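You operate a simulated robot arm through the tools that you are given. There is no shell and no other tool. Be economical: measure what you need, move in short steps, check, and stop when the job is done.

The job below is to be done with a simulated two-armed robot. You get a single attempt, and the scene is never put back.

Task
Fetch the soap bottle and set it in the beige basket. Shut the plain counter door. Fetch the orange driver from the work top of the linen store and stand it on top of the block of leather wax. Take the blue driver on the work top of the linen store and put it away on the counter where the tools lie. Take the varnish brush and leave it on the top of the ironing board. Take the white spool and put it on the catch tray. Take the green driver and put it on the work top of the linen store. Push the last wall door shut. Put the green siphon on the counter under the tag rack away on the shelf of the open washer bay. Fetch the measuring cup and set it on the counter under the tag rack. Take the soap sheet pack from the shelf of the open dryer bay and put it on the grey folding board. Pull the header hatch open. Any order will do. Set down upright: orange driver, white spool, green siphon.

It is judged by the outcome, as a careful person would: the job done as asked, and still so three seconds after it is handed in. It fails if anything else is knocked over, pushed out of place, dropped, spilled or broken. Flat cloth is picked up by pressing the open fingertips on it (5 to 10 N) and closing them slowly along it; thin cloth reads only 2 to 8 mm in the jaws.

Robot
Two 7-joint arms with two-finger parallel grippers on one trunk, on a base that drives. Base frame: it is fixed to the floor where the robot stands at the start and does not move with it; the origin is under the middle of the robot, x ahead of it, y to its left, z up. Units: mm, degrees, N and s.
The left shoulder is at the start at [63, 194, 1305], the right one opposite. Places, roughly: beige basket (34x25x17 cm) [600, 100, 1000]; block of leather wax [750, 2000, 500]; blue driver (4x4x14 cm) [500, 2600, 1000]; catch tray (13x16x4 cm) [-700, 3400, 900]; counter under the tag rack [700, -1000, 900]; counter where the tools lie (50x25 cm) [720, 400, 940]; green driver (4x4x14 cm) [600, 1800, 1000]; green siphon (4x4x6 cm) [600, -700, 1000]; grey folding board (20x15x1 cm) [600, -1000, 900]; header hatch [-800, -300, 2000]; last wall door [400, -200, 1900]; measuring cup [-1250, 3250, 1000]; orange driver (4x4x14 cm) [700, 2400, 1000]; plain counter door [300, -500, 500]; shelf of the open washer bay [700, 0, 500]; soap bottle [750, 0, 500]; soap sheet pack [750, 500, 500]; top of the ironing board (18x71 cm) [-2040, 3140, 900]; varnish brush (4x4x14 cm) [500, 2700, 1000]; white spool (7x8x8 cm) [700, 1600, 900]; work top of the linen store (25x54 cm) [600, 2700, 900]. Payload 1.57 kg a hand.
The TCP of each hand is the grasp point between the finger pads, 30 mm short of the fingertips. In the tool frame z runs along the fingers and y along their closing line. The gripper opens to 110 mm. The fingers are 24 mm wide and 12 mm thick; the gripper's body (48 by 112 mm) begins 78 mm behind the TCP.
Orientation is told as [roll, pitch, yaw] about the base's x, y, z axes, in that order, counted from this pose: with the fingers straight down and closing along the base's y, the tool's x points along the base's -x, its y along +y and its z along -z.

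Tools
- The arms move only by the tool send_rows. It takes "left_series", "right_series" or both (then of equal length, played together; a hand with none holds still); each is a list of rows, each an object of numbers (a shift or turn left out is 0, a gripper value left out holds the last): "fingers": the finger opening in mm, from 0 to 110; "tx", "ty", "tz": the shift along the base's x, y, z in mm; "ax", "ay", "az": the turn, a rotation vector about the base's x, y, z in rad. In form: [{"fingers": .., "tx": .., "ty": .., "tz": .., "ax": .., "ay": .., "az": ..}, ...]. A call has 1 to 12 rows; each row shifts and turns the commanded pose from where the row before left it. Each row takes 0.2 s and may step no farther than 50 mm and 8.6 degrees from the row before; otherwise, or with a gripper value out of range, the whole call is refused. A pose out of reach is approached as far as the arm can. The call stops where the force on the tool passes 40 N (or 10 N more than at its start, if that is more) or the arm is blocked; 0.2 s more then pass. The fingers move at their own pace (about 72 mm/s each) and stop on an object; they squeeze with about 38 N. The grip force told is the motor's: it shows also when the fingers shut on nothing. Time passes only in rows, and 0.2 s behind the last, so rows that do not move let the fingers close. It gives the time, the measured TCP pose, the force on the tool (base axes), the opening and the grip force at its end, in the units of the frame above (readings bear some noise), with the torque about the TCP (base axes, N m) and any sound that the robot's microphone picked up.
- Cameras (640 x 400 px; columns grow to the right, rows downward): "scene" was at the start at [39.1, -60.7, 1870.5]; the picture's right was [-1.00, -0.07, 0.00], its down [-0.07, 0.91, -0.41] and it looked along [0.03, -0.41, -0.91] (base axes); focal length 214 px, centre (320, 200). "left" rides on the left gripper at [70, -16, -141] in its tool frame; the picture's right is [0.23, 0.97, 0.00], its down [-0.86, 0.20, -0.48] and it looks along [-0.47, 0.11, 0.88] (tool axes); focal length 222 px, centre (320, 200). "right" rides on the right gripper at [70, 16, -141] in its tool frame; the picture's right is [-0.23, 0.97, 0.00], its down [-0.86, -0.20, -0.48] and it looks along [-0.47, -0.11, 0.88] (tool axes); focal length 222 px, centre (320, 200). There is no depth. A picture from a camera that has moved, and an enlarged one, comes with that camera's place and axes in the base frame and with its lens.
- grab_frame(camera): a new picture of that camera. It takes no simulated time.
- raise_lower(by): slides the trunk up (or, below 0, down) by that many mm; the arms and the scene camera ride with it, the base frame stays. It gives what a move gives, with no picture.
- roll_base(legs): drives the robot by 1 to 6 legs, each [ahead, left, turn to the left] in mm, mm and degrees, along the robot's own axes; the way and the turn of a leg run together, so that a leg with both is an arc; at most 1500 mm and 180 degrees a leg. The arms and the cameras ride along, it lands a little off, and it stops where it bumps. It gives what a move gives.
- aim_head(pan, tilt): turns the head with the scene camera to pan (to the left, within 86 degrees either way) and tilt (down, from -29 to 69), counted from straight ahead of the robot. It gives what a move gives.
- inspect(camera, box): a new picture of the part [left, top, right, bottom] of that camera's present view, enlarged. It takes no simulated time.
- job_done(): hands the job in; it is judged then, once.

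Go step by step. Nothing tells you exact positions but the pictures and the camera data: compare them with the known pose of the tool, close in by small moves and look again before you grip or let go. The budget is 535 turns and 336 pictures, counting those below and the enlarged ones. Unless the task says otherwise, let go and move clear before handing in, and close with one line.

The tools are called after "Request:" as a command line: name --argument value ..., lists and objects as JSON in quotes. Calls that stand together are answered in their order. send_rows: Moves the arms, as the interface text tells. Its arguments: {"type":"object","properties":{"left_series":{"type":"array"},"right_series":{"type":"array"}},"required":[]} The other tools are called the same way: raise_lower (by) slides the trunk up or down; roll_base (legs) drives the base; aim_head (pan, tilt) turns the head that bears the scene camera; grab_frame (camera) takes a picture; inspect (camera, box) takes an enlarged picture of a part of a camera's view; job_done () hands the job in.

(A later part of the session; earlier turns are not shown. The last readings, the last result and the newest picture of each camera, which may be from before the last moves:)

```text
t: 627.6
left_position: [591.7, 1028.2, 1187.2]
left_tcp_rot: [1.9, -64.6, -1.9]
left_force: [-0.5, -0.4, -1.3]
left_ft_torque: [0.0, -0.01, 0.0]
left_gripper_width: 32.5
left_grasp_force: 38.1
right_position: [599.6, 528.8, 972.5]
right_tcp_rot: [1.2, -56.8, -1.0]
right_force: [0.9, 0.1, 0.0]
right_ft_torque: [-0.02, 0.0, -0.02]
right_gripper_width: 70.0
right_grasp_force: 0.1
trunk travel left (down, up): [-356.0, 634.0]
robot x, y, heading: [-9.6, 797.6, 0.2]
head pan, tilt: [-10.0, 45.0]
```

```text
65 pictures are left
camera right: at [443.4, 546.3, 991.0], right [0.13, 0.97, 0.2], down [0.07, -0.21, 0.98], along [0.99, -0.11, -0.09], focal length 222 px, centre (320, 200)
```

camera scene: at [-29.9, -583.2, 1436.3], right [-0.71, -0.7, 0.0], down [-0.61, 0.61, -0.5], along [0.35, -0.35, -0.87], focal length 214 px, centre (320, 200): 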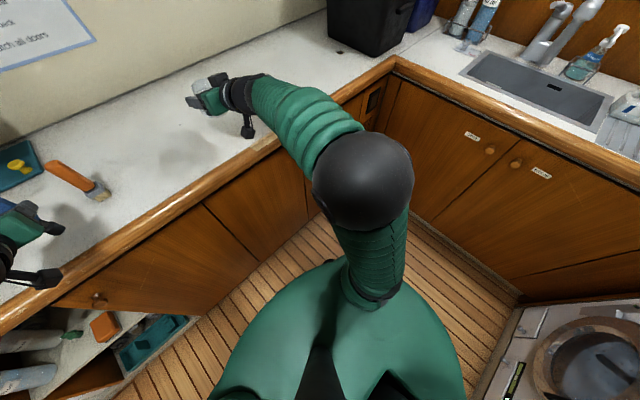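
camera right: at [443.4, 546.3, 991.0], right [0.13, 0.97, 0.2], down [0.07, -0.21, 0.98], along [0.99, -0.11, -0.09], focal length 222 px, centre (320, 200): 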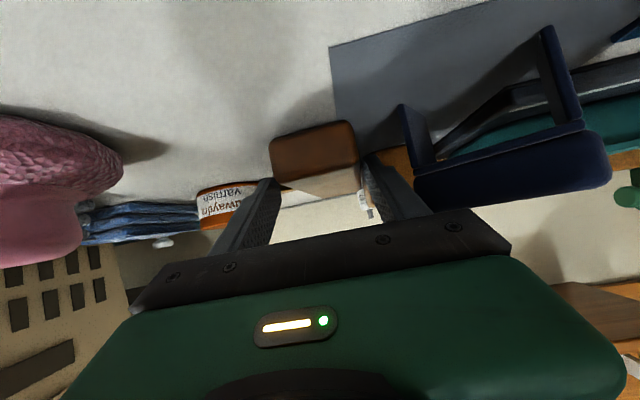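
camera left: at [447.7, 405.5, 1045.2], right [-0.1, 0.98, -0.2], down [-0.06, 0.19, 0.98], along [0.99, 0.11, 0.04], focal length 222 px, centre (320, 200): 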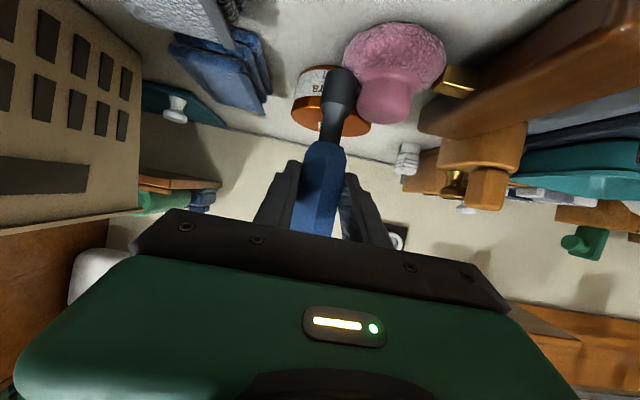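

Request:
send_rows --right_series '[{"tx": 6, "tz": -5}, {"tx": 4, "tz": -4}, {"fingers": 62}, {"fingers": 55}, {"fingers": 50}, {}]'

Request:
grab_frame --camera "right"

```text
t: 629.0
left_position: [589.7, 1026.3, 1188.1]
left_tcp_rot: [2.0, -64.7, -2.0]
left_force: [1.4, -0.2, -1.0]
left_ft_torque: [0.0, -0.02, -0.02]
left_gripper_width: 32.6
left_grasp_force: 37.6
right_position: [608.9, 525.2, 965.7]
right_tcp_rot: [1.0, -57.3, -1.2]
right_force: [3.0, -14.2, 24.3]
right_ft_torque: [-1.18, -0.48, -0.39]
right_gripper_width: 62.9
right_grasp_force: 7.6
trunk travel left (down, up): [-356.0, 634.0]
robot x, y, heading: [-9.6, 796.8, 0.2]
head pan, tilt: [-10.0, 45.0]
```

```text
64 pictures are left
camera right: at [451.9, 543.6, 983.2], right [0.13, 0.97, 0.2], down [0.06, -0.21, 0.98], along [0.99, -0.11, -0.09], focal length 222 px, centre (320, 200)
```

right: 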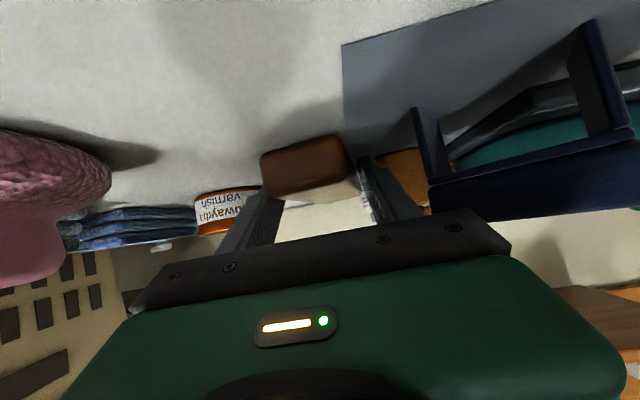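

The right fingertip rests on the brass knob. I back off slightly and raise.

Request:
send_rows --right_series '[{"tz": 6, "fingers": 68}, {"tx": -8}, {"tx": -8}, {"fingers": 55}, {"fingers": 45}, {"fingers": 40}, {}]'

Request:
grab_frame --camera "right"

```text
t: 630.6
left_position: [592.3, 1028.5, 1187.2]
left_tcp_rot: [1.8, -64.5, -1.8]
left_force: [0.0, 0.0, -1.7]
left_ft_torque: [0.01, -0.02, -0.03]
left_gripper_width: 32.4
left_grasp_force: 38.2
right_position: [593.6, 528.9, 969.7]
right_tcp_rot: [1.1, -56.8, -1.1]
right_force: [-1.2, 0.5, -1.5]
right_ft_torque: [-0.04, 0.08, 0.01]
right_gripper_width: 50.2
right_grasp_force: 37.5
trunk travel left (down, up): [-356.0, 634.0]
robot x, y, heading: [-14.7, 796.2, 0.3]
head pan, tilt: [-10.0, 45.0]
```

```text
63 pictures are left
camera right: at [437.8, 545.7, 987.6], right [0.13, 0.97, 0.2], down [0.07, -0.21, 0.98], along [0.99, -0.11, -0.09], focal length 222 px, centre (320, 200)
```

right: 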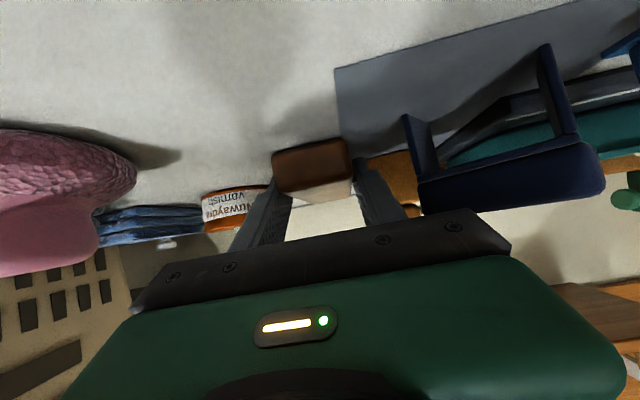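

The block is gripped. I slide it back by about 40 mm toward me and 12 mm right.

Request:
send_rows --right_series '[{"tz": 2}, {"tx": -10, "ty": -3}, {"tx": -10, "ty": -3}, {"tx": -10, "ty": -3}, {"tx": -10, "ty": -3}, {"tz": -2}, {}]'

Request:
send_rows --right_series '[{"fingers": 62}, {"fingers": 68}, {"tx": -15}, {"tx": -20}, {"tx": -20}, {"tz": 10}]'

Request:
roll_base --legs '[[-325, 0, 0], [0, -424, 0]]'

Request:
raise_lower --by 170

Request:
aim_head --pan 5 --tilt 40

Request:
inspect --camera "scene" --box '[180, 110, 420, 260]'

```text
t: 632.2
left_position: [592.1, 1029.4, 1187.1]
left_tcp_rot: [1.9, -64.5, -1.7]
left_force: [0.1, 0.3, -1.1]
left_ft_torque: [0.0, -0.02, 0.02]
left_gripper_width: 32.3
left_grasp_force: 37.9
right_position: [553.4, 517.0, 970.7]
right_tcp_rot: [1.2, -56.8, -1.1]
right_force: [-0.3, -0.3, -1.5]
right_ft_torque: [0.01, 0.07, -0.01]
right_gripper_width: 50.3
right_grasp_force: 38.0
trunk travel left (down, up): [-356.0, 634.0]
robot x, y, heading: [-14.0, 796.9, 0.2]
head pan, tilt: [-10.0, 45.0]
```

```text
t: 633.6
left_position: [591.7, 1028.3, 1186.8]
left_tcp_rot: [1.8, -64.6, -1.8]
left_force: [0.1, -0.5, -1.0]
left_ft_torque: [-0.01, 0.02, 0.0]
left_gripper_width: 32.0
left_grasp_force: 38.0
right_position: [500.1, 517.1, 980.2]
right_tcp_rot: [1.0, -56.9, -1.1]
right_force: [0.1, 0.2, 0.1]
right_ft_torque: [-0.01, -0.02, -0.03]
right_gripper_width: 67.8
right_grasp_force: 0.1
trunk travel left (down, up): [-356.0, 634.0]
robot x, y, heading: [-14.9, 794.5, -0.1]
head pan, tilt: [-10.0, 45.0]
```

```text
t: 638.0
left_position: [274.3, 586.9, 1185.9]
left_tcp_rot: [1.6, -64.5, -2.6]
left_force: [0.0, 0.2, -0.3]
left_ft_torque: [-0.03, 0.0, 0.02]
left_gripper_width: 32.5
left_grasp_force: 38.1
right_position: [171.6, 77.3, 981.0]
right_tcp_rot: [0.7, -56.7, -1.9]
right_force: [0.6, -0.3, 0.0]
right_ft_torque: [-0.02, 0.01, 0.01]
right_gripper_width: 67.8
right_grasp_force: 0.0
trunk travel left (down, up): [-356.0, 634.0]
robot x, y, heading: [-332.8, 367.1, -0.9]
head pan, tilt: [-10.0, 45.0]
```

```text
t: 639.9
left_position: [273.8, 584.9, 1358.0]
left_tcp_rot: [1.8, -64.5, -2.9]
left_force: [0.9, -0.4, -0.3]
left_ft_torque: [0.0, 0.03, 0.02]
left_gripper_width: 32.8
left_grasp_force: 38.2
right_position: [172.2, 74.7, 1150.0]
right_tcp_rot: [1.1, -56.8, -2.1]
right_force: [0.1, 0.2, -0.4]
right_ft_torque: [-0.01, 0.02, -0.02]
right_gripper_width: 67.9
right_grasp_force: 0.1
trunk travel left (down, up): [-526.0, 464.0]
robot x, y, heading: [-333.2, 364.7, -1.0]
head pan, tilt: [-10.0, 45.0]
```

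```text
t: 640.7
left_position: [274.6, 584.2, 1356.8]
left_tcp_rot: [1.9, -64.5, -2.9]
left_force: [-0.7, 0.1, -0.5]
left_ft_torque: [0.0, 0.04, 0.03]
left_gripper_width: 32.6
left_grasp_force: 37.9
right_position: [171.6, 73.6, 1150.0]
right_tcp_rot: [1.1, -56.7, -2.2]
right_force: [-0.5, -0.5, 0.6]
right_ft_torque: [-0.02, 0.02, -0.02]
right_gripper_width: 68.0
right_grasp_force: 0.2
trunk travel left (down, up): [-526.0, 464.0]
robot x, y, heading: [-328.5, 363.2, -0.7]
head pan, tilt: [5.0, 40.0]
```

```text
2.67 times, centred on (300, 185) of scene
camera zoom: at [-214.4, 371.4, 1529.7], right [0.07, -1.0, 0.0], down [-0.64, -0.05, -0.76], along [0.76, 0.05, -0.64], focal length 572 px, centre (373, 240)
```

zoom: 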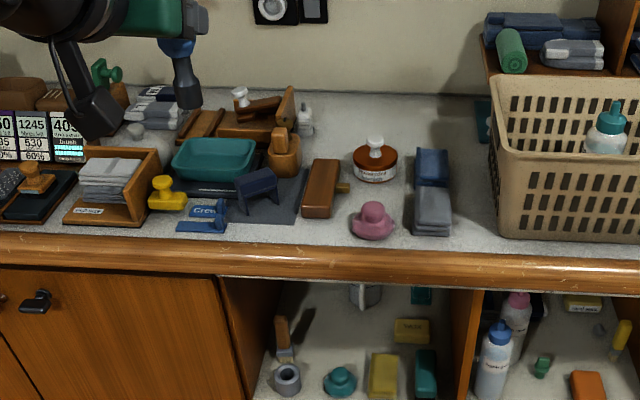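

The brown block is back in place, but the small blue stand to its left now looks turned. I zoom in on it.

Request:
inspect --camera "scene" --box '[230, 160, 326, 220]'

```text
6.67 times, centred on (278, 190) of scene
camera zoom: at [-214.4, 371.4, 1529.7], right [0.07, -1.0, 0.0], down [-0.64, -0.05, -0.76], along [0.76, 0.05, -0.64], focal length 1430 px, centre (600, 267)
```

zoom: 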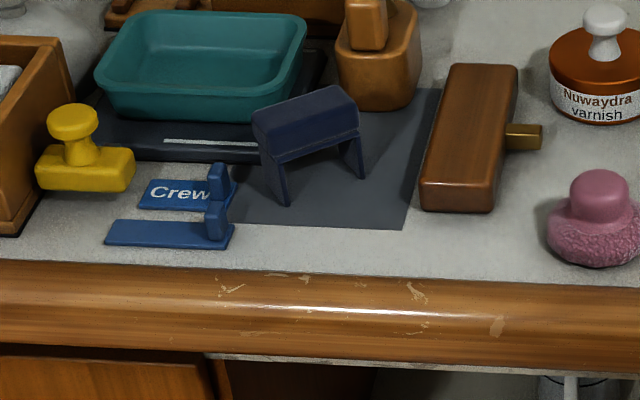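

The stand has been turned about 33° and pushed back roughly 30 mm, so I'll grip it by its ends, turn it back and set it where it was. I prepare the right hand with a yaw of 38°.

Request:
raise_lower --by -140

Request:
send_rows --right_series '[{"az": 0.13, "ty": 8, "fingers": 84}, {"az": 0.13, "ty": 8}, {"az": 0.13, "ty": 8}, {"az": 0.13, "ty": 8}, {"az": 0.14, "ty": 8}, {"ay": 0.05}]'

Request:
roll_base --legs '[[0, 480, 0.8]]'

Request:
grab_frame --camera "right"

```text
t: 642.4
left_position: [274.4, 583.4, 1217.8]
left_tcp_rot: [1.9, -64.5, -2.9]
left_force: [0.0, 0.2, -0.4]
left_ft_torque: [-0.01, 0.0, -0.03]
left_gripper_width: 32.7
left_grasp_force: 37.4
right_position: [172.1, 74.1, 1010.8]
right_tcp_rot: [1.2, -57.0, -2.2]
right_force: [0.3, -0.2, 0.2]
right_ft_torque: [-0.02, 0.0, -0.01]
right_gripper_width: 68.1
right_grasp_force: 0.0
trunk travel left (down, up): [-386.0, 604.0]
robot x, y, heading: [-333.8, 364.0, -0.9]
head pan, tilt: [5.0, 40.0]
```

```text
t: 643.8
left_position: [272.2, 584.2, 1218.0]
left_tcp_rot: [1.9, -64.6, -2.9]
left_force: [-0.3, 0.6, -1.7]
left_ft_torque: [-0.06, 0.01, 0.0]
left_gripper_width: 32.3
left_grasp_force: 38.1
right_position: [169.3, 114.4, 1012.3]
right_tcp_rot: [3.8, -54.5, 33.5]
right_force: [-0.4, 1.2, 1.2]
right_ft_torque: [0.0, -0.02, 0.02]
right_gripper_width: 84.0
right_grasp_force: 0.1
trunk travel left (down, up): [-386.0, 604.0]
robot x, y, heading: [-332.9, 364.4, -1.0]
head pan, tilt: [5.0, 40.0]
```

```text
t: 646.6
left_position: [273.6, 1072.9, 1218.3]
left_tcp_rot: [2.2, -64.4, -2.2]
left_force: [0.3, -0.6, -1.1]
left_ft_torque: [-0.02, 0.02, 0.01]
left_gripper_width: 32.4
left_grasp_force: 37.8
right_position: [178.3, 601.5, 1009.9]
right_tcp_rot: [4.2, -54.6, 34.0]
right_force: [-0.3, 0.3, 0.0]
right_ft_torque: [0.03, 0.01, 0.01]
right_gripper_width: 84.0
right_grasp_force: 0.0
trunk travel left (down, up): [-386.0, 604.0]
robot x, y, heading: [-331.5, 844.2, -0.1]
head pan, tilt: [5.0, 40.0]
```

```text
60 pictures are left
camera right: at [46.1, 518.8, 1034.1], right [-0.48, 0.85, 0.23], down [0.23, -0.13, 0.97], along [0.85, 0.52, -0.13], focal length 222 px, centre (320, 200)
```

right: 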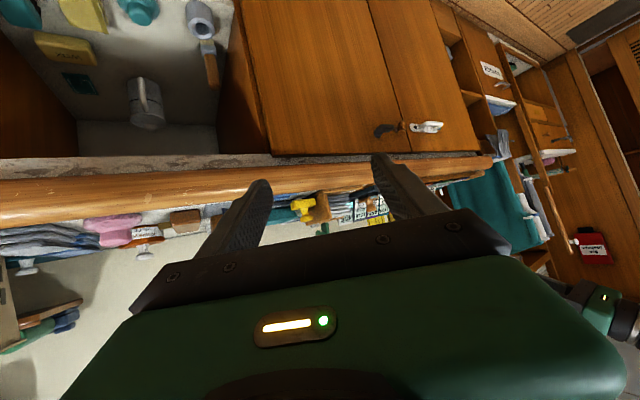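

Request:
roll_base --legs '[[0, -40, 0], [290, 0, 0]]'

Request:
grab_frame --camera "right"

```text
t: 649.1
left_position: [563.1, 1042.2, 1216.9]
left_tcp_rot: [1.8, -64.5, -1.4]
left_force: [0.1, 0.3, -1.0]
left_ft_torque: [0.0, 0.01, -0.04]
left_gripper_width: 32.5
left_grasp_force: 38.0
right_position: [471.5, 571.1, 1009.6]
right_tcp_rot: [3.8, -54.5, 34.7]
right_force: [0.7, -0.1, -0.1]
right_ft_torque: [0.01, 0.0, 0.01]
right_gripper_width: 83.9
right_grasp_force: 0.1
trunk travel left (down, up): [-386.0, 604.0]
robot x, y, heading: [-39.6, 808.9, 0.4]
head pan, tilt: [5.0, 40.0]
```

```text
59 pictures are left
camera right: at [338.7, 487.1, 1035.3], right [-0.49, 0.84, 0.22], down [0.23, -0.12, 0.97], along [0.84, 0.52, -0.13], focal length 222 px, centre (320, 200)
```

right: 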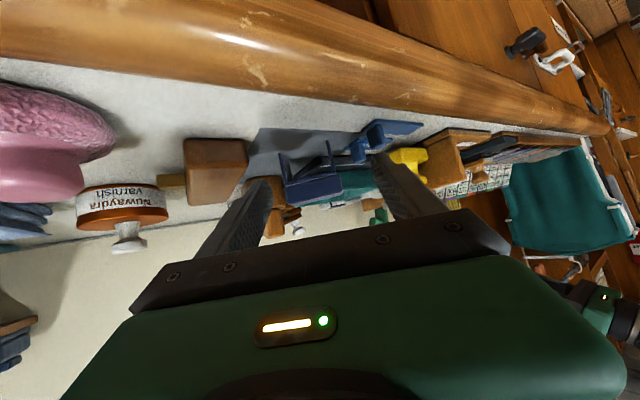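

The stand is ahead between the fingers. I move over it at this height, then descend.

Request:
send_rows --right_series '[{"tx": 17, "ty": 8}, {"tx": 18, "ty": 8}, {"tx": 18, "ty": 8}, {"tx": 18, "ty": 9}, {"tx": 18, "ty": 9}, {"tx": 16, "ty": 8}, {}]'

Request:
grab_frame --camera "right"

```text
t: 650.7
left_position: [562.6, 1039.8, 1219.2]
left_tcp_rot: [2.0, -64.6, -1.6]
left_force: [-0.6, -0.1, -1.3]
left_ft_torque: [-0.02, 0.03, -0.03]
left_gripper_width: 32.5
left_grasp_force: 38.1
right_position: [551.0, 624.0, 1005.5]
right_tcp_rot: [4.1, -54.6, 34.3]
right_force: [0.1, -0.8, -0.7]
right_ft_torque: [-0.03, 0.0, 0.0]
right_gripper_width: 84.1
right_grasp_force: 0.0
right hand out of reach, approached as far as the arm can: row 3, 4, 5, 6
trunk travel left (down, up): [-386.0, 604.0]
robot x, y, heading: [-36.8, 807.7, 0.2]
head pan, tilt: [5.0, 40.0]
```

```text
58 pictures are left
camera right: at [418.8, 541.2, 1029.7], right [-0.49, 0.84, 0.23], down [0.23, -0.13, 0.97], along [0.84, 0.52, -0.13], focal length 222 px, centre (320, 200)
```

right: 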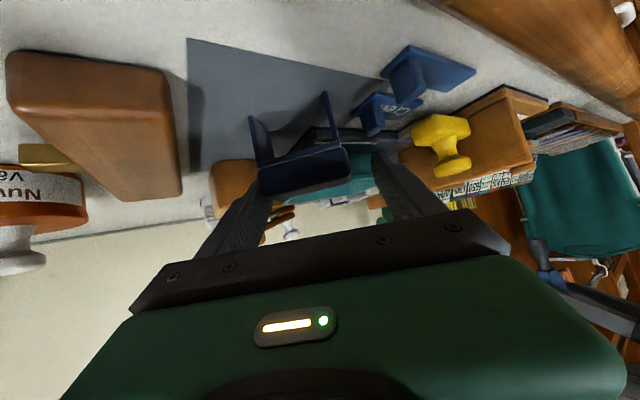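

Well aligned. I go 26 mm forward with the base and then lower with the trunk.

Request:
roll_base --legs '[[25, -8, 0]]'

Request:
raise_lower --by -14

Request:
grab_frame --camera "right"

```text
t: 651.5
left_position: [587.5, 1038.5, 1217.4]
left_tcp_rot: [1.6, -64.5, -1.1]
left_force: [0.6, 1.2, -2.5]
left_ft_torque: [-0.03, 0.02, -0.11]
left_gripper_width: 32.7
left_grasp_force: 37.8
right_position: [575.9, 621.1, 1007.1]
right_tcp_rot: [3.8, -54.5, 34.6]
right_force: [-0.1, 0.2, -0.3]
right_ft_torque: [0.01, 0.02, -0.01]
right_gripper_width: 84.0
right_grasp_force: 0.1
trunk travel left (down, up): [-386.0, 604.0]
robot x, y, heading: [-17.2, 795.4, 0.6]
head pan, tilt: [5.0, 40.0]
```

```text
t: 652.1
left_position: [587.2, 1034.5, 1204.8]
left_tcp_rot: [1.8, -64.6, -1.3]
left_force: [0.6, 0.6, -1.3]
left_ft_torque: [0.02, 0.0, 0.01]
left_gripper_width: 32.5
left_grasp_force: 37.7
right_position: [575.2, 617.4, 992.4]
right_tcp_rot: [4.0, -54.6, 34.5]
right_force: [-0.2, 0.1, 0.4]
right_ft_torque: [0.01, -0.01, 0.02]
right_gripper_width: 84.0
right_grasp_force: 0.2
trunk travel left (down, up): [-372.0, 618.0]
robot x, y, heading: [-12.3, 799.1, 0.3]
head pan, tilt: [5.0, 40.0]
```

```text
57 pictures are left
camera right: at [443.3, 535.1, 1016.1], right [-0.49, 0.84, 0.22], down [0.23, -0.12, 0.97], along [0.84, 0.52, -0.13], focal length 222 px, centre (320, 200)
```

right: 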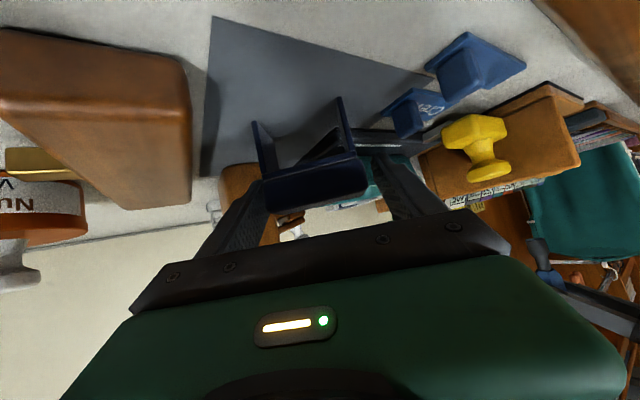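

Request:
send_rows --right_series '[{"tx": 2, "ty": -4}, {"fingers": 74}, {"fingers": 66}, {"fingers": 58}, {"fingers": 55}, {}]'

Request:
grab_frame --camera "right"

```text
t: 653.5
left_position: [587.7, 1035.0, 1204.4]
left_tcp_rot: [1.8, -64.6, -1.4]
left_force: [-0.4, 0.4, -1.3]
left_ft_torque: [-0.02, 0.04, -0.03]
left_gripper_width: 32.5
left_grasp_force: 38.3
right_position: [575.3, 618.5, 993.4]
right_tcp_rot: [3.9, -54.6, 34.5]
right_force: [1.5, -0.2, 0.3]
right_ft_torque: [-0.04, -0.04, -0.01]
right_gripper_width: 65.4
right_grasp_force: 37.8
right hand out of reach, approached as far as the arm can: row 1
trunk travel left (down, up): [-372.0, 618.0]
robot x, y, heading: [-14.0, 802.3, 0.4]
head pan, tilt: [5.0, 40.0]
```

```text
56 pictures are left
camera right: at [443.0, 534.9, 1016.3], right [-0.49, 0.84, 0.22], down [0.23, -0.12, 0.97], along [0.84, 0.52, -0.13], focal length 222 px, centre (320, 200)
```

right: 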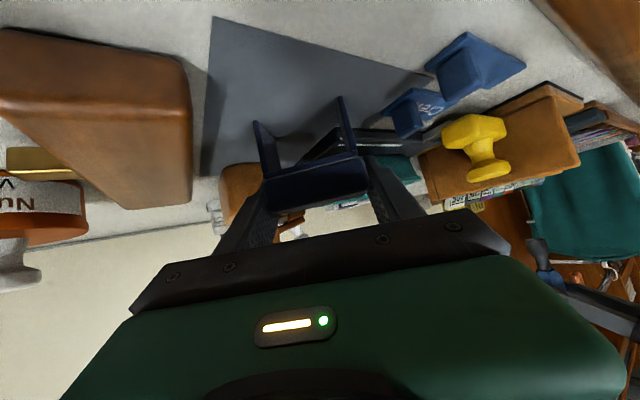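

The stand is gripped. I lift it a few mm, turn it back by about 36° and move it to its original spot at about (538, 612).

Request:
send_rows --right_series '[{"tz": 5}, {"az": -0.13, "tx": -8, "ty": -1}, {"az": -0.13, "tx": -8, "ty": -1}, {"az": -0.13, "tx": -8, "ty": -1}, {"az": -0.13, "tx": -7, "ty": -2}, {"az": -0.12, "tx": -6, "ty": -1}, {}]'

Request:
grab_frame --camera "right"

```text
t: 655.1
left_position: [586.6, 1034.2, 1203.9]
left_tcp_rot: [1.7, -64.6, -1.4]
left_force: [0.2, 1.0, -1.2]
left_ft_torque: [0.0, 0.0, 0.04]
left_gripper_width: 32.7
left_grasp_force: 38.0
right_position: [540.7, 611.6, 995.9]
right_tcp_rot: [3.8, -54.6, -2.2]
right_force: [0.2, 0.2, -1.0]
right_ft_torque: [0.03, 0.03, 0.0]
right_gripper_width: 65.2
right_grasp_force: 37.5
trunk travel left (down, up): [-372.0, 618.0]
robot x, y, heading: [-16.3, 800.2, 0.4]
head pan, tilt: [5.0, 40.0]
```

```text
55 pictures are left
camera right: at [384.4, 624.9, 1019.9], right [0.12, 0.97, 0.22], down [0.11, -0.24, 0.97], along [0.99, -0.09, -0.13], focal length 222 px, centre (320, 200)
```

right: 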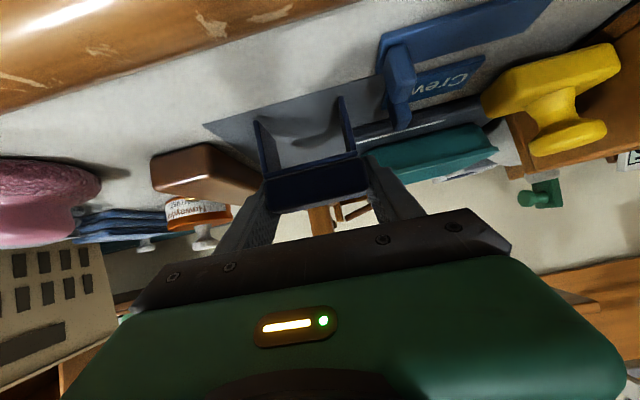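

Request:
send_rows --right_series '[{"tz": -3}, {"tz": -2}, {}]'

Request:
send_rows --right_series '[{"fingers": 74}, {"fingers": 82}, {"tz": 15}, {"tz": 20}, {"tz": 20, "tx": -10}, {"tx": -30}]'

Request:
roll_base --legs '[[-322, 0, 0], [0, -430, 0]]'

Request:
raise_lower --by 154

Request:
inspect --camera "scene" --box '[180, 110, 420, 260]'

```text
t: 655.9
left_position: [586.2, 1035.9, 1203.9]
left_tcp_rot: [1.8, -64.6, -1.4]
left_force: [-0.6, 0.5, -0.6]
left_ft_torque: [-0.06, 0.01, -0.01]
left_gripper_width: 32.5
left_grasp_force: 38.0
right_position: [538.1, 611.1, 992.3]
right_tcp_rot: [3.7, -54.7, -2.1]
right_force: [1.3, -0.6, 5.1]
right_ft_torque: [-0.26, -0.02, 0.04]
right_gripper_width: 64.9
right_grasp_force: 38.4
trunk travel left (down, up): [-372.0, 618.0]
robot x, y, heading: [-13.1, 799.5, 0.5]
head pan, tilt: [5.0, 40.0]
```

```text
t: 657.3
left_position: [584.1, 1034.6, 1205.1]
left_tcp_rot: [1.9, -64.7, -1.5]
left_force: [0.5, -0.3, -0.8]
left_ft_torque: [0.0, -0.02, -0.02]
left_gripper_width: 32.5
left_grasp_force: 37.6
right_position: [499.8, 612.3, 1047.9]
right_tcp_rot: [3.9, -54.7, -2.1]
right_force: [0.6, 0.3, 0.2]
right_ft_torque: [-0.02, 0.04, -0.02]
right_gripper_width: 82.0
right_grasp_force: 0.0
trunk travel left (down, up): [-372.0, 618.0]
robot x, y, heading: [-9.8, 797.2, 0.4]
head pan, tilt: [5.0, 40.0]
```

```text
t: 661.7
left_position: [266.1, 601.5, 1203.4]
left_tcp_rot: [1.4, -64.6, -1.4]
left_force: [0.4, 1.1, -1.5]
left_ft_torque: [-0.01, 0.01, 0.0]
left_gripper_width: 32.5
left_grasp_force: 37.8
right_position: [177.1, 177.9, 1048.9]
right_tcp_rot: [3.5, -54.6, -2.2]
right_force: [-0.1, -0.1, 0.2]
right_ft_torque: [0.02, -0.01, -0.02]
right_gripper_width: 82.3
right_grasp_force: 0.1
trunk travel left (down, up): [-372.0, 618.0]
robot x, y, heading: [-337.3, 364.6, 0.0]
head pan, tilt: [5.0, 40.0]
```

```text
t: 663.5
left_position: [266.2, 596.2, 1358.4]
left_tcp_rot: [1.9, -64.6, -1.8]
left_force: [0.1, 0.6, -1.0]
left_ft_torque: [0.0, 0.02, -0.01]
left_gripper_width: 32.6
left_grasp_force: 37.8
right_position: [176.9, 173.6, 1202.8]
right_tcp_rot: [3.8, -54.5, -2.4]
right_force: [0.1, 0.8, -0.5]
right_ft_torque: [-0.01, -0.03, 0.03]
right_gripper_width: 81.9
right_grasp_force: 0.2
trunk travel left (down, up): [-526.0, 464.0]
robot x, y, heading: [-333.8, 368.6, -0.0]
head pan, tilt: [5.0, 40.0]
```

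```text
2.67 times, centred on (300, 185) of scene
camera zoom: at [-217.1, 375.4, 1529.7], right [0.09, -1.0, 0.0], down [-0.64, -0.06, -0.76], along [0.76, 0.07, -0.64], focal length 572 px, centre (373, 240)
```

zoom: 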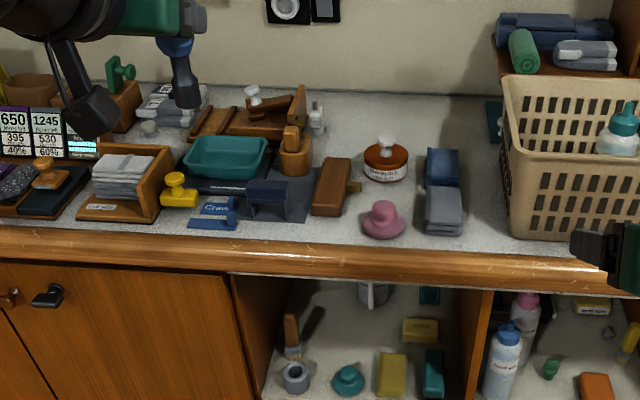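

Everything on the tool counter is back where it was. Now I place the blue driver properly: I fold the right arm back, lower the left hand partway and will descend vertically.

Request:
send_rows --left_series '[{"tz": -25}, {"tz": -25}, {"tz": -25}, {"tz": -25}, {"tz": -25}, {"tz": -25}, {}, {}]' --right_series '[{"ay": 0.12, "tx": -20}, {"ay": 0.12, "tx": -20}, {"ay": 0.12, "tx": -20}, {"ay": 0.12, "tx": -20}, {"ay": 0.12, "tx": -20}, {"ay": 0.12, "tx": -20}, {"ay": 0.12, "tx": -20}, {"ay": 0.1, "tx": -20}]'

Request:
raise_lower --by -90

Request:
roll_base --legs '[[0, -168, 0], [270, 0, 0]]'

Request:
grab_frame --camera "left"

Request:
grab_frame --camera "scene"

```text
t: 665.3
left_position: [265.3, 599.1, 1209.7]
left_tcp_rot: [1.7, -64.7, -1.7]
left_force: [0.0, -1.0, -0.8]
left_ft_torque: [0.01, 0.01, -0.03]
left_gripper_width: 32.3
left_grasp_force: 37.8
right_position: [16.2, 175.0, 1203.5]
right_tcp_rot: [1.8, -0.6, -1.5]
right_force: [0.2, -0.7, 0.5]
right_ft_torque: [0.02, -0.01, 0.0]
right_gripper_width: 81.9
right_grasp_force: 0.0
trunk travel left (down, up): [-526.0, 464.0]
robot x, y, heading: [-334.9, 363.5, 0.1]
head pan, tilt: [5.0, 40.0]
```

```text
t: 666.5
left_position: [265.7, 598.4, 1119.6]
left_tcp_rot: [1.8, -64.7, -1.8]
left_force: [0.5, -0.4, -0.6]
left_ft_torque: [0.02, 0.02, 0.0]
left_gripper_width: 32.4
left_grasp_force: 37.7
right_position: [15.9, 174.8, 1113.0]
right_tcp_rot: [1.9, -0.8, -1.4]
right_force: [-0.5, 0.2, 0.0]
right_ft_torque: [0.03, -0.02, 0.0]
right_gripper_width: 82.2
right_grasp_force: 0.0
trunk travel left (down, up): [-436.0, 554.0]
robot x, y, heading: [-332.9, 364.5, 0.1]
head pan, tilt: [5.0, 40.0]
```

```text
t: 669.5
left_position: [537.5, 424.5, 1119.3]
left_tcp_rot: [1.7, -64.6, -2.1]
left_force: [0.5, 0.6, -1.7]
left_ft_torque: [0.0, 0.03, 0.02]
left_gripper_width: 32.2
left_grasp_force: 38.0
right_position: [285.2, 2.0, 1113.7]
right_tcp_rot: [1.8, -0.7, -1.9]
right_force: [0.8, 0.1, -0.5]
right_ft_torque: [0.01, 0.0, 0.04]
right_gripper_width: 82.0
right_grasp_force: 0.0
trunk travel left (down, up): [-436.0, 554.0]
robot x, y, heading: [-65.4, 194.6, -0.3]
head pan, tilt: [5.0, 40.0]
```

```text
53 pictures are left
camera left: at [379.1, 410.4, 1115.5], right [-0.09, 0.98, -0.19], down [-0.06, 0.19, 0.98], along [0.99, 0.1, 0.05], focal length 222 px, centre (320, 200)
```

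left: 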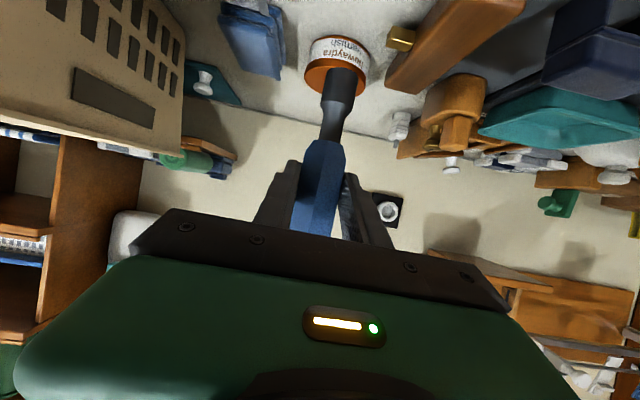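

```text
52 pictures are left
camera scene: at [52.3, 205.8, 1439.7], right [0.08, -1.0, 0.0], down [-0.64, -0.05, -0.76], along [0.76, 0.06, -0.64], focal length 214 px, centre (320, 200)
```

scene: 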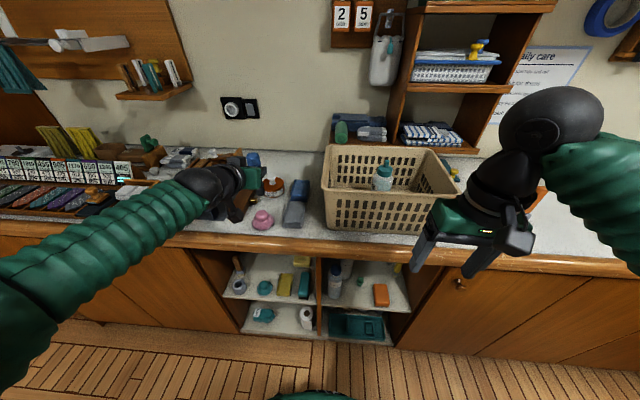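

Request:
roll_base --legs '[[55, 0, 0]]'

Request:
send_rows --left_series '[{"tx": 5}, {"tx": 4}, {}]'

Request:
grab_frame --camera "left"

Request:
inspect --camera "scene" --box '[180, 140, 340, 240]'

```text
t: 670.5
left_position: [591.5, 423.3, 1119.1]
left_tcp_rot: [1.7, -64.6, -2.2]
left_force: [0.0, 0.3, -1.7]
left_ft_torque: [0.01, 0.04, 0.0]
left_gripper_width: 32.2
left_grasp_force: 38.0
right_position: [339.9, 0.6, 1112.1]
right_tcp_rot: [1.9, -0.6, -1.9]
right_force: [0.5, -0.7, -0.5]
right_ft_torque: [0.02, 0.05, -0.01]
right_gripper_width: 82.1
right_grasp_force: 0.0
trunk travel left (down, up): [-436.0, 554.0]
robot x, y, heading: [-9.7, 197.8, -0.6]
head pan, tilt: [5.0, 40.0]
```

```text
t: 671.2
left_position: [598.9, 422.9, 1119.0]
left_tcp_rot: [1.8, -64.6, -2.3]
left_force: [-0.2, 0.1, -1.5]
left_ft_torque: [0.01, -0.05, 0.02]
left_gripper_width: 32.5
left_grasp_force: 37.9
right_position: [340.0, 0.7, 1112.2]
right_tcp_rot: [1.8, -0.9, -1.9]
right_force: [0.6, -0.1, -0.2]
right_ft_torque: [-0.02, -0.03, -0.01]
right_gripper_width: 81.9
right_grasp_force: 0.1
trunk travel left (down, up): [-436.0, 554.0]
robot x, y, heading: [-9.4, 194.8, -0.2]
head pan, tilt: [5.0, 40.0]
```

```text
51 pictures are left
camera left: at [442.0, 408.7, 1115.6], right [-0.09, 0.98, -0.19], down [-0.06, 0.19, 0.98], along [0.99, 0.1, 0.05], focal length 222 px, centre (320, 200)
```

left: 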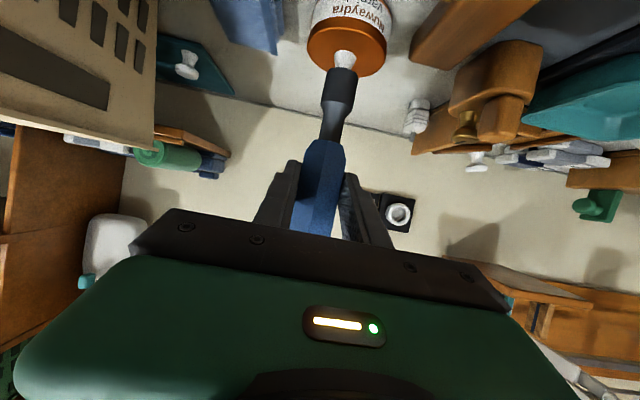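

```text
4.00 times, centred on (260, 190) of scene
camera zoom: at [106.3, 204.5, 1439.8], right [0.08, -1.0, 0.0], down [-0.64, -0.05, -0.77], along [0.76, 0.06, -0.64], focal length 858 px, centre (560, 240)
```

zoom: 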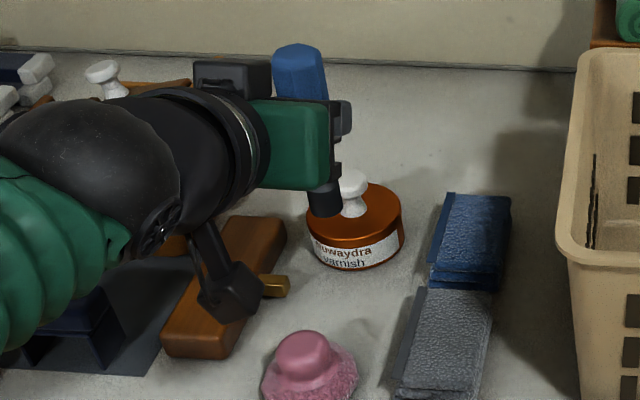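

The driver hovers right over the free gap. I lower with the trunk.

Request:
raise_lower --by -80

Request:
grab_frame --camera "left"

Request:
inspect --camera "scene" --box '[180, 120, 340, 220]'

```text
t: 672.4
left_position: [600.0, 422.9, 1038.6]
left_tcp_rot: [1.7, -64.8, -2.1]
left_force: [-0.3, 0.4, -0.3]
left_ft_torque: [0.0, 0.0, 0.01]
left_gripper_width: 32.5
left_grasp_force: 38.3
right_position: [338.5, 0.8, 1034.0]
right_tcp_rot: [1.8, -0.9, -1.9]
right_force: [0.8, 0.8, 1.4]
right_ft_torque: [-0.01, 0.0, 0.02]
right_gripper_width: 81.9
right_grasp_force: 0.0
trunk travel left (down, up): [-356.0, 634.0]
robot x, y, heading: [-9.1, 195.2, -0.4]
head pan, tilt: [5.0, 40.0]
```

```text
49 pictures are left
camera left: at [442.2, 409.0, 1035.4], right [-0.09, 0.98, -0.19], down [-0.06, 0.19, 0.98], along [0.99, 0.1, 0.05], focal length 222 px, centre (320, 200)
```

left: 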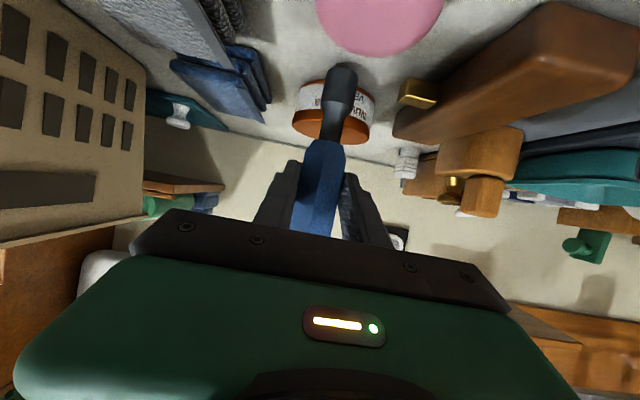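

```text
4.00 times, centred on (260, 170) of scene
camera zoom: at [106.5, 204.8, 1359.8], right [0.08, -1.0, 0.0], down [-0.64, -0.05, -0.77], along [0.76, 0.06, -0.64], focal length 858 px, centre (560, 320)
```

zoom: 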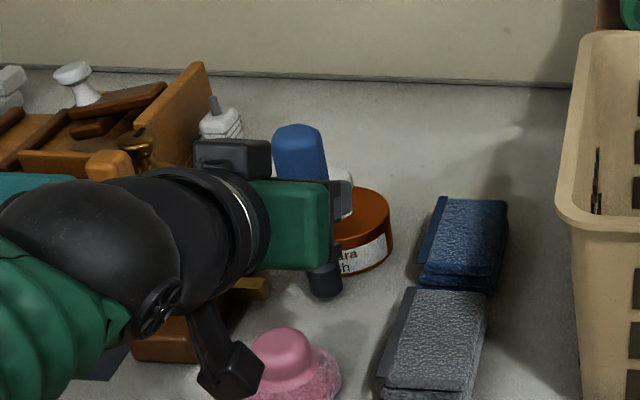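

Clear all around. I lower the last millimetres to contact.

Request:
raise_lower --by -8

Request:
raise_lower --by -5

Request:
raise_lower --by -4

```text
t: 673.0
left_position: [598.7, 423.4, 1031.7]
left_tcp_rot: [1.7, -64.6, -2.1]
left_force: [-0.6, 0.5, -0.5]
left_ft_torque: [0.02, 0.01, -0.02]
left_gripper_width: 32.5
left_grasp_force: 37.8
right_position: [338.7, 0.7, 1023.9]
right_tcp_rot: [1.8, -0.8, -1.9]
right_force: [0.9, -0.1, 0.2]
right_ft_torque: [0.01, 0.0, 0.01]
right_gripper_width: 82.1
right_grasp_force: 0.0
trunk travel left (down, up): [-348.0, 642.0]
robot x, y, heading: [-8.0, 201.9, -0.2]
head pan, tilt: [5.0, 40.0]
```

```text
t: 673.5
left_position: [598.5, 422.5, 1029.1]
left_tcp_rot: [1.7, -65.1, -2.2]
left_force: [5.7, 3.7, 20.9]
left_ft_torque: [0.15, -0.65, 0.08]
left_gripper_width: 32.6
left_grasp_force: 37.9
right_position: [337.6, 1.4, 1021.5]
right_tcp_rot: [2.0, -0.8, -1.9]
right_force: [-0.4, -0.3, 0.2]
right_ft_torque: [0.01, 0.02, 0.0]
right_gripper_width: 81.9
right_grasp_force: 0.0
trunk travel left (down, up): [-343.0, 647.0]
robot x, y, heading: [-11.6, 196.5, -0.6]
head pan, tilt: [5.0, 40.0]
```

```text
t: 674.1
left_position: [598.0, 422.9, 1028.8]
left_tcp_rot: [1.7, -65.4, -2.3]
left_force: [6.2, 4.7, 34.8]
left_ft_torque: [0.38, -0.82, 0.02]
left_gripper_width: 32.4
left_grasp_force: 37.6
right_position: [335.7, 0.5, 1018.9]
right_tcp_rot: [1.9, -0.9, -2.0]
right_force: [-0.3, 0.0, 0.5]
right_ft_torque: [0.03, -0.03, 0.0]
right_gripper_width: 82.2
right_grasp_force: 0.0
trunk travel left (down, up): [-339.0, 651.0]
robot x, y, heading: [-9.5, 199.3, -0.4]
head pan, tilt: [5.0, 40.0]
```

Contact. I unload and release.

Request:
raise_lower --by 3

Request:
send_rows --left_series '[{"fingers": 40}, {"fingers": 47}, {"fingers": 54}, {}]'

Request:
grab_frame --camera "left"

```text
t: 674.6
left_position: [598.2, 423.2, 1027.7]
left_tcp_rot: [1.7, -65.0, -2.2]
left_force: [5.3, 3.3, 25.3]
left_ft_torque: [0.19, -0.69, 0.03]
left_gripper_width: 32.5
left_grasp_force: 37.4
right_position: [337.0, 0.5, 1019.5]
right_tcp_rot: [1.9, -0.9, -1.9]
right_force: [0.1, 0.4, -0.6]
right_ft_torque: [-0.02, -0.02, -0.02]
right_gripper_width: 82.1
right_grasp_force: 0.0
trunk travel left (down, up): [-342.0, 648.0]
robot x, y, heading: [-9.8, 195.0, -0.3]
head pan, tilt: [5.0, 40.0]
```

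```text
t: 675.6
left_position: [599.5, 423.5, 1023.5]
left_tcp_rot: [1.7, -64.5, -2.2]
left_force: [0.2, -0.1, 0.2]
left_ft_torque: [0.0, 0.01, -0.02]
left_gripper_width: 54.1
left_grasp_force: 0.0
right_position: [338.5, 0.8, 1019.6]
right_tcp_rot: [1.8, -0.8, -1.9]
right_force: [-0.2, -0.5, 0.3]
right_ft_torque: [0.02, 0.03, 0.03]
right_gripper_width: 81.9
right_grasp_force: 0.1
trunk travel left (down, up): [-342.0, 648.0]
robot x, y, heading: [-9.1, 195.7, -0.2]
head pan, tilt: [5.0, 40.0]
```

```text
47 pictures are left
camera left: at [442.2, 408.8, 1021.2], right [-0.09, 0.98, -0.19], down [-0.06, 0.19, 0.98], along [0.99, 0.1, 0.05], focal length 222 px, centre (320, 200)
```

left: 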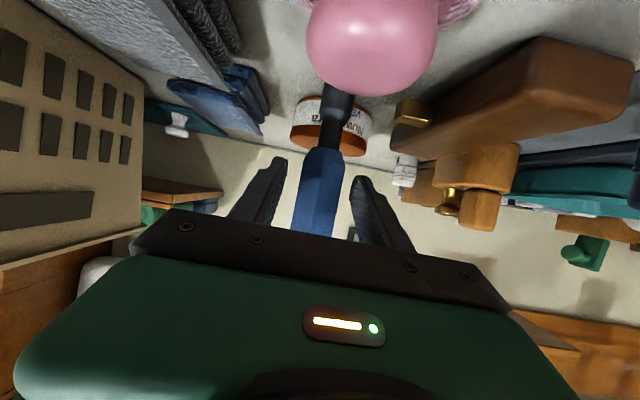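

The driver stands freely. I raise 25 mm and back straight off.

Request:
raise_lower --by 25

Request:
roll_base --legs '[[-120, 0, 0]]'

Request:
roll_base --legs '[[-210, 170, 0]]'

Request:
raise_lower --by 159

Request:
inspect --camera "scene" --box '[180, 110, 420, 260]'

```text
t: 676.3
left_position: [599.7, 423.5, 1049.4]
left_tcp_rot: [1.7, -64.6, -2.2]
left_force: [-0.3, 0.3, 0.8]
left_ft_torque: [0.01, -0.02, 0.03]
left_gripper_width: 54.0
left_grasp_force: 0.0
right_position: [339.4, 1.7, 1044.4]
right_tcp_rot: [1.7, -0.7, -1.9]
right_force: [-0.5, 0.2, 0.0]
right_ft_torque: [-0.02, 0.03, 0.0]
right_gripper_width: 82.2
right_grasp_force: 0.0
trunk travel left (down, up): [-367.0, 623.0]
robot x, y, heading: [-11.6, 192.0, -0.3]
head pan, tilt: [5.0, 40.0]
```

```text
t: 677.5
left_position: [478.6, 424.3, 1051.5]
left_tcp_rot: [1.7, -64.7, -2.3]
left_force: [-0.3, -0.2, -1.3]
left_ft_torque: [0.01, 0.03, 0.0]
left_gripper_width: 54.0
left_grasp_force: 0.1
right_position: [217.9, 1.0, 1043.5]
right_tcp_rot: [1.8, -0.8, -1.9]
right_force: [0.3, -0.8, 0.7]
right_ft_torque: [0.02, -0.03, -0.01]
right_gripper_width: 82.0
right_grasp_force: 0.0
trunk travel left (down, up): [-367.0, 623.0]
robot x, y, heading: [-126.7, 194.2, -0.3]
head pan, tilt: [5.0, 40.0]
```

```text
t: 679.4
left_position: [271.0, 588.9, 1050.4]
left_tcp_rot: [2.1, -64.7, -3.1]
left_force: [-0.5, -0.6, 0.2]
left_ft_torque: [0.01, 0.03, 0.07]
left_gripper_width: 53.8
left_grasp_force: 0.1
right_position: [7.9, 168.4, 1043.8]
right_tcp_rot: [2.0, -0.7, -2.4]
right_force: [-0.1, -0.9, 0.3]
right_ft_torque: [0.03, -0.02, 0.01]
right_gripper_width: 82.0
right_grasp_force: 0.1
trunk travel left (down, up): [-367.0, 623.0]
robot x, y, heading: [-341.7, 368.9, -0.6]
head pan, tilt: [5.0, 40.0]
```

```text
t: 681.3
left_position: [272.2, 592.2, 1208.3]
left_tcp_rot: [1.7, -64.8, -2.6]
left_force: [-0.4, 0.4, 0.6]
left_ft_torque: [0.0, 0.0, 0.0]
left_gripper_width: 54.2
left_grasp_force: 0.2
right_position: [6.9, 171.9, 1203.6]
right_tcp_rot: [1.8, -0.8, -2.3]
right_force: [0.0, -0.3, 0.2]
right_ft_torque: [0.02, 0.01, 0.01]
right_gripper_width: 81.8
right_grasp_force: 0.0
trunk travel left (down, up): [-526.0, 464.0]
robot x, y, heading: [-334.1, 368.2, -0.8]
head pan, tilt: [5.0, 40.0]
```

```text
2.67 times, centred on (300, 185) of scene
camera zoom: at [-221.7, 376.5, 1529.7], right [0.07, -1.0, 0.0], down [-0.64, -0.05, -0.77], along [0.76, 0.06, -0.64], focal length 572 px, centre (373, 240)
```

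zoom: 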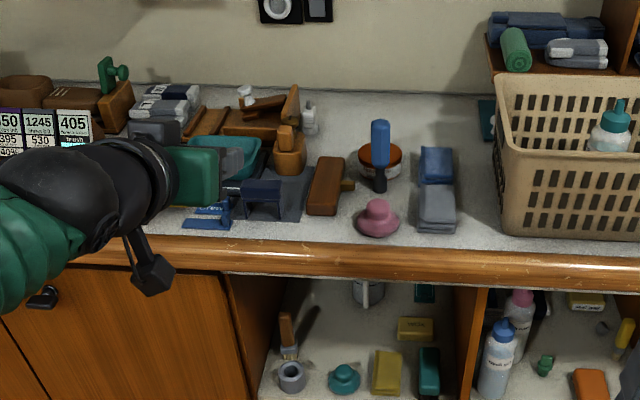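

The blue driver stands in the gap and the neighbours are in place. I check the counter under the tag rack, the wall door and the bays.

Request:
aim_head --pan -40 --tilt 20

Request:
grab_frame --camera "scene"

Request:
aim_head --pan -20 --tilt 45

Request:
grab_frame --camera "scene"

```text
t: 682.4
left_position: [271.3, 591.2, 1209.7]
left_tcp_rot: [1.8, -64.6, -2.6]
left_force: [0.3, 0.4, 0.4]
left_ft_torque: [0.01, 0.0, 0.0]
left_gripper_width: 53.9
left_grasp_force: 0.0
right_position: [9.0, 172.2, 1203.1]
right_tcp_rot: [1.7, -0.7, -2.3]
right_force: [-0.5, 0.7, 0.8]
right_ft_torque: [-0.03, 0.0, -0.02]
right_gripper_width: 82.1
right_grasp_force: 0.0
trunk travel left (down, up): [-526.0, 464.0]
robot x, y, heading: [-336.7, 370.2, -0.9]
head pan, tilt: [-40.0, 20.0]
```

```text
45 pictures are left
camera scene: at [-235.9, 309.3, 1561.1], right [-0.65, -0.76, 0.0], down [-0.26, 0.22, -0.94], along [0.71, -0.61, -0.34], focal length 214 px, centre (320, 200)
```

scene: 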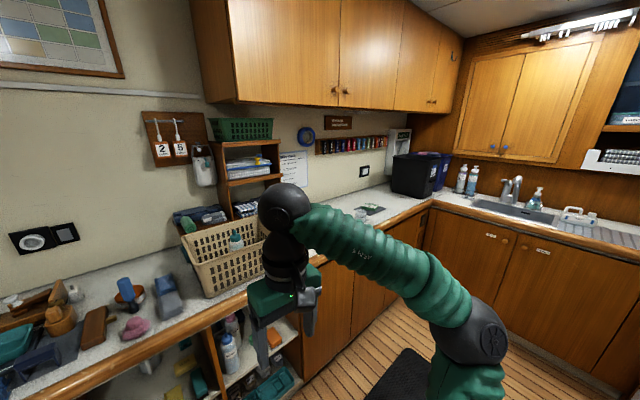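

```text
t: 683.3
left_position: [271.0, 591.5, 1210.5]
left_tcp_rot: [1.7, -64.7, -2.6]
left_force: [-0.5, -0.7, 0.0]
left_ft_torque: [-0.03, 0.01, -0.02]
left_gripper_width: 54.0
left_grasp_force: 0.0
right_position: [7.4, 172.4, 1203.3]
right_tcp_rot: [1.8, -0.8, -2.3]
right_force: [0.2, -0.7, -0.8]
right_ft_torque: [0.02, 0.03, 0.01]
right_gripper_width: 82.1
right_grasp_force: 0.2
trunk travel left (down, up): [-526.0, 464.0]
robot x, y, heading: [-340.3, 365.5, -0.6]
head pan, tilt: [-20.0, 45.0]
```

```text
44 pictures are left
camera scene: at [-230.6, 341.2, 1522.6], right [-0.35, -0.94, 0.0], down [-0.66, 0.25, -0.71], along [0.66, -0.25, -0.71], focal length 214 px, centre (320, 200)
```

scene: 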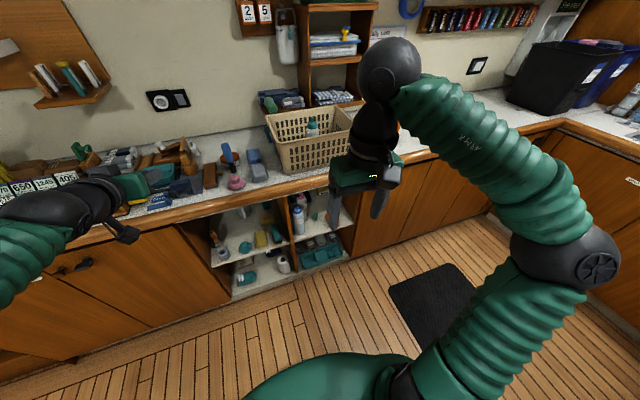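

All wall and counter doors are shut and the cup and pack are in place. One last look at the hatch.

Request:
roll_base --legs '[[0, 0, -55]]'

Request:
aim_head --pan -75 --tilt -5

Request:
grab_frame --camera "scene"

Request:
aim_head --pan 30 --tilt 25

Request:
grab_frame --camera "scene"

```text
t: 686.1
left_position: [190.6, -10.2, 1209.5]
left_tcp_rot: [1.8, -64.8, -58.1]
left_force: [0.2, -0.6, 0.0]
left_ft_torque: [-0.02, 0.02, 0.0]
left_gripper_width: 53.7
left_grasp_force: 0.1
right_position: [-304.8, -29.1, 1202.6]
right_tcp_rot: [1.8, -0.6, -57.9]
right_force: [-0.2, 0.5, 0.5]
right_ft_torque: [0.01, -0.03, 0.02]
right_gripper_width: 82.0
right_grasp_force: 0.1
trunk travel left (down, up): [-526.0, 464.0]
robot x, y, heading: [-341.7, 370.7, -56.5]
head pan, tilt: [-20.0, 45.0]
```

```text
t: 687.4
left_position: [191.5, -9.4, 1209.8]
left_tcp_rot: [1.7, -64.9, -58.2]
left_force: [0.1, 0.9, 1.1]
left_ft_torque: [0.0, -0.02, 0.0]
left_gripper_width: 54.3
left_grasp_force: 0.1
right_position: [-304.7, -28.9, 1203.1]
right_tcp_rot: [1.8, -1.0, -57.9]
right_force: [0.6, 0.5, -0.5]
right_ft_torque: [0.02, -0.02, -0.03]
right_gripper_width: 81.8
right_grasp_force: 0.0
trunk travel left (down, up): [-526.0, 464.0]
robot x, y, heading: [-340.3, 367.5, -56.3]
head pan, tilt: [-75.0, -5.0]
```

```text
43 pictures are left
camera scene: at [-379.0, 277.9, 1601.2], right [-0.75, 0.66, 0.0], down [-0.06, -0.06, -1.0], along [-0.66, -0.75, 0.09], focal length 214 px, centre (320, 200)
```

scene: 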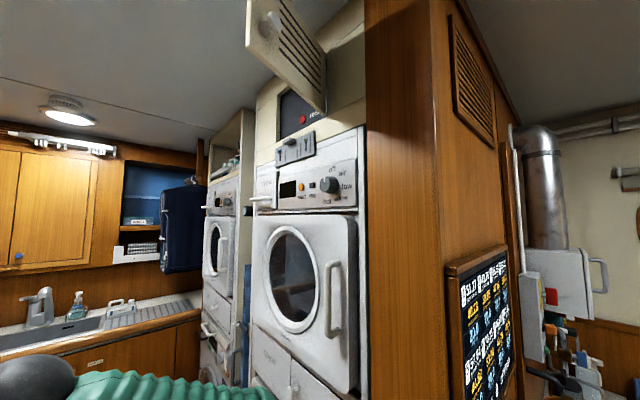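

```text
t: 689.2
left_position: [190.7, -8.9, 1210.5]
left_tcp_rot: [1.7, -64.9, -58.2]
left_force: [-0.3, -0.6, -0.5]
left_ft_torque: [0.0, -0.01, -0.03]
left_gripper_width: 54.1
left_grasp_force: 0.1
right_position: [-305.1, -30.1, 1203.5]
right_tcp_rot: [1.8, -1.0, -57.8]
right_force: [0.2, -0.1, 0.0]
right_ft_torque: [0.03, -0.01, 0.01]
right_gripper_width: 82.1
right_grasp_force: 0.1
trunk travel left (down, up): [-526.0, 464.0]
robot x, y, heading: [-341.0, 369.6, -56.4]
head pan, tilt: [30.0, 25.0]
```

```text
42 pictures are left
camera scene: at [-238.6, 302.9, 1553.1], right [-0.44, -0.9, 0.0], down [-0.38, 0.19, -0.91], along [0.81, -0.4, -0.42], focal length 214 px, centre (320, 200)
```

scene: 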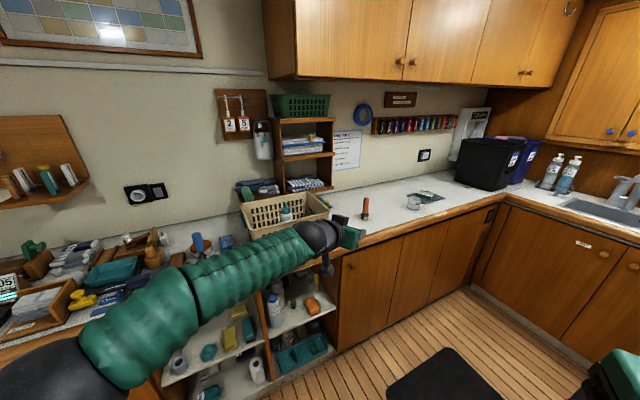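

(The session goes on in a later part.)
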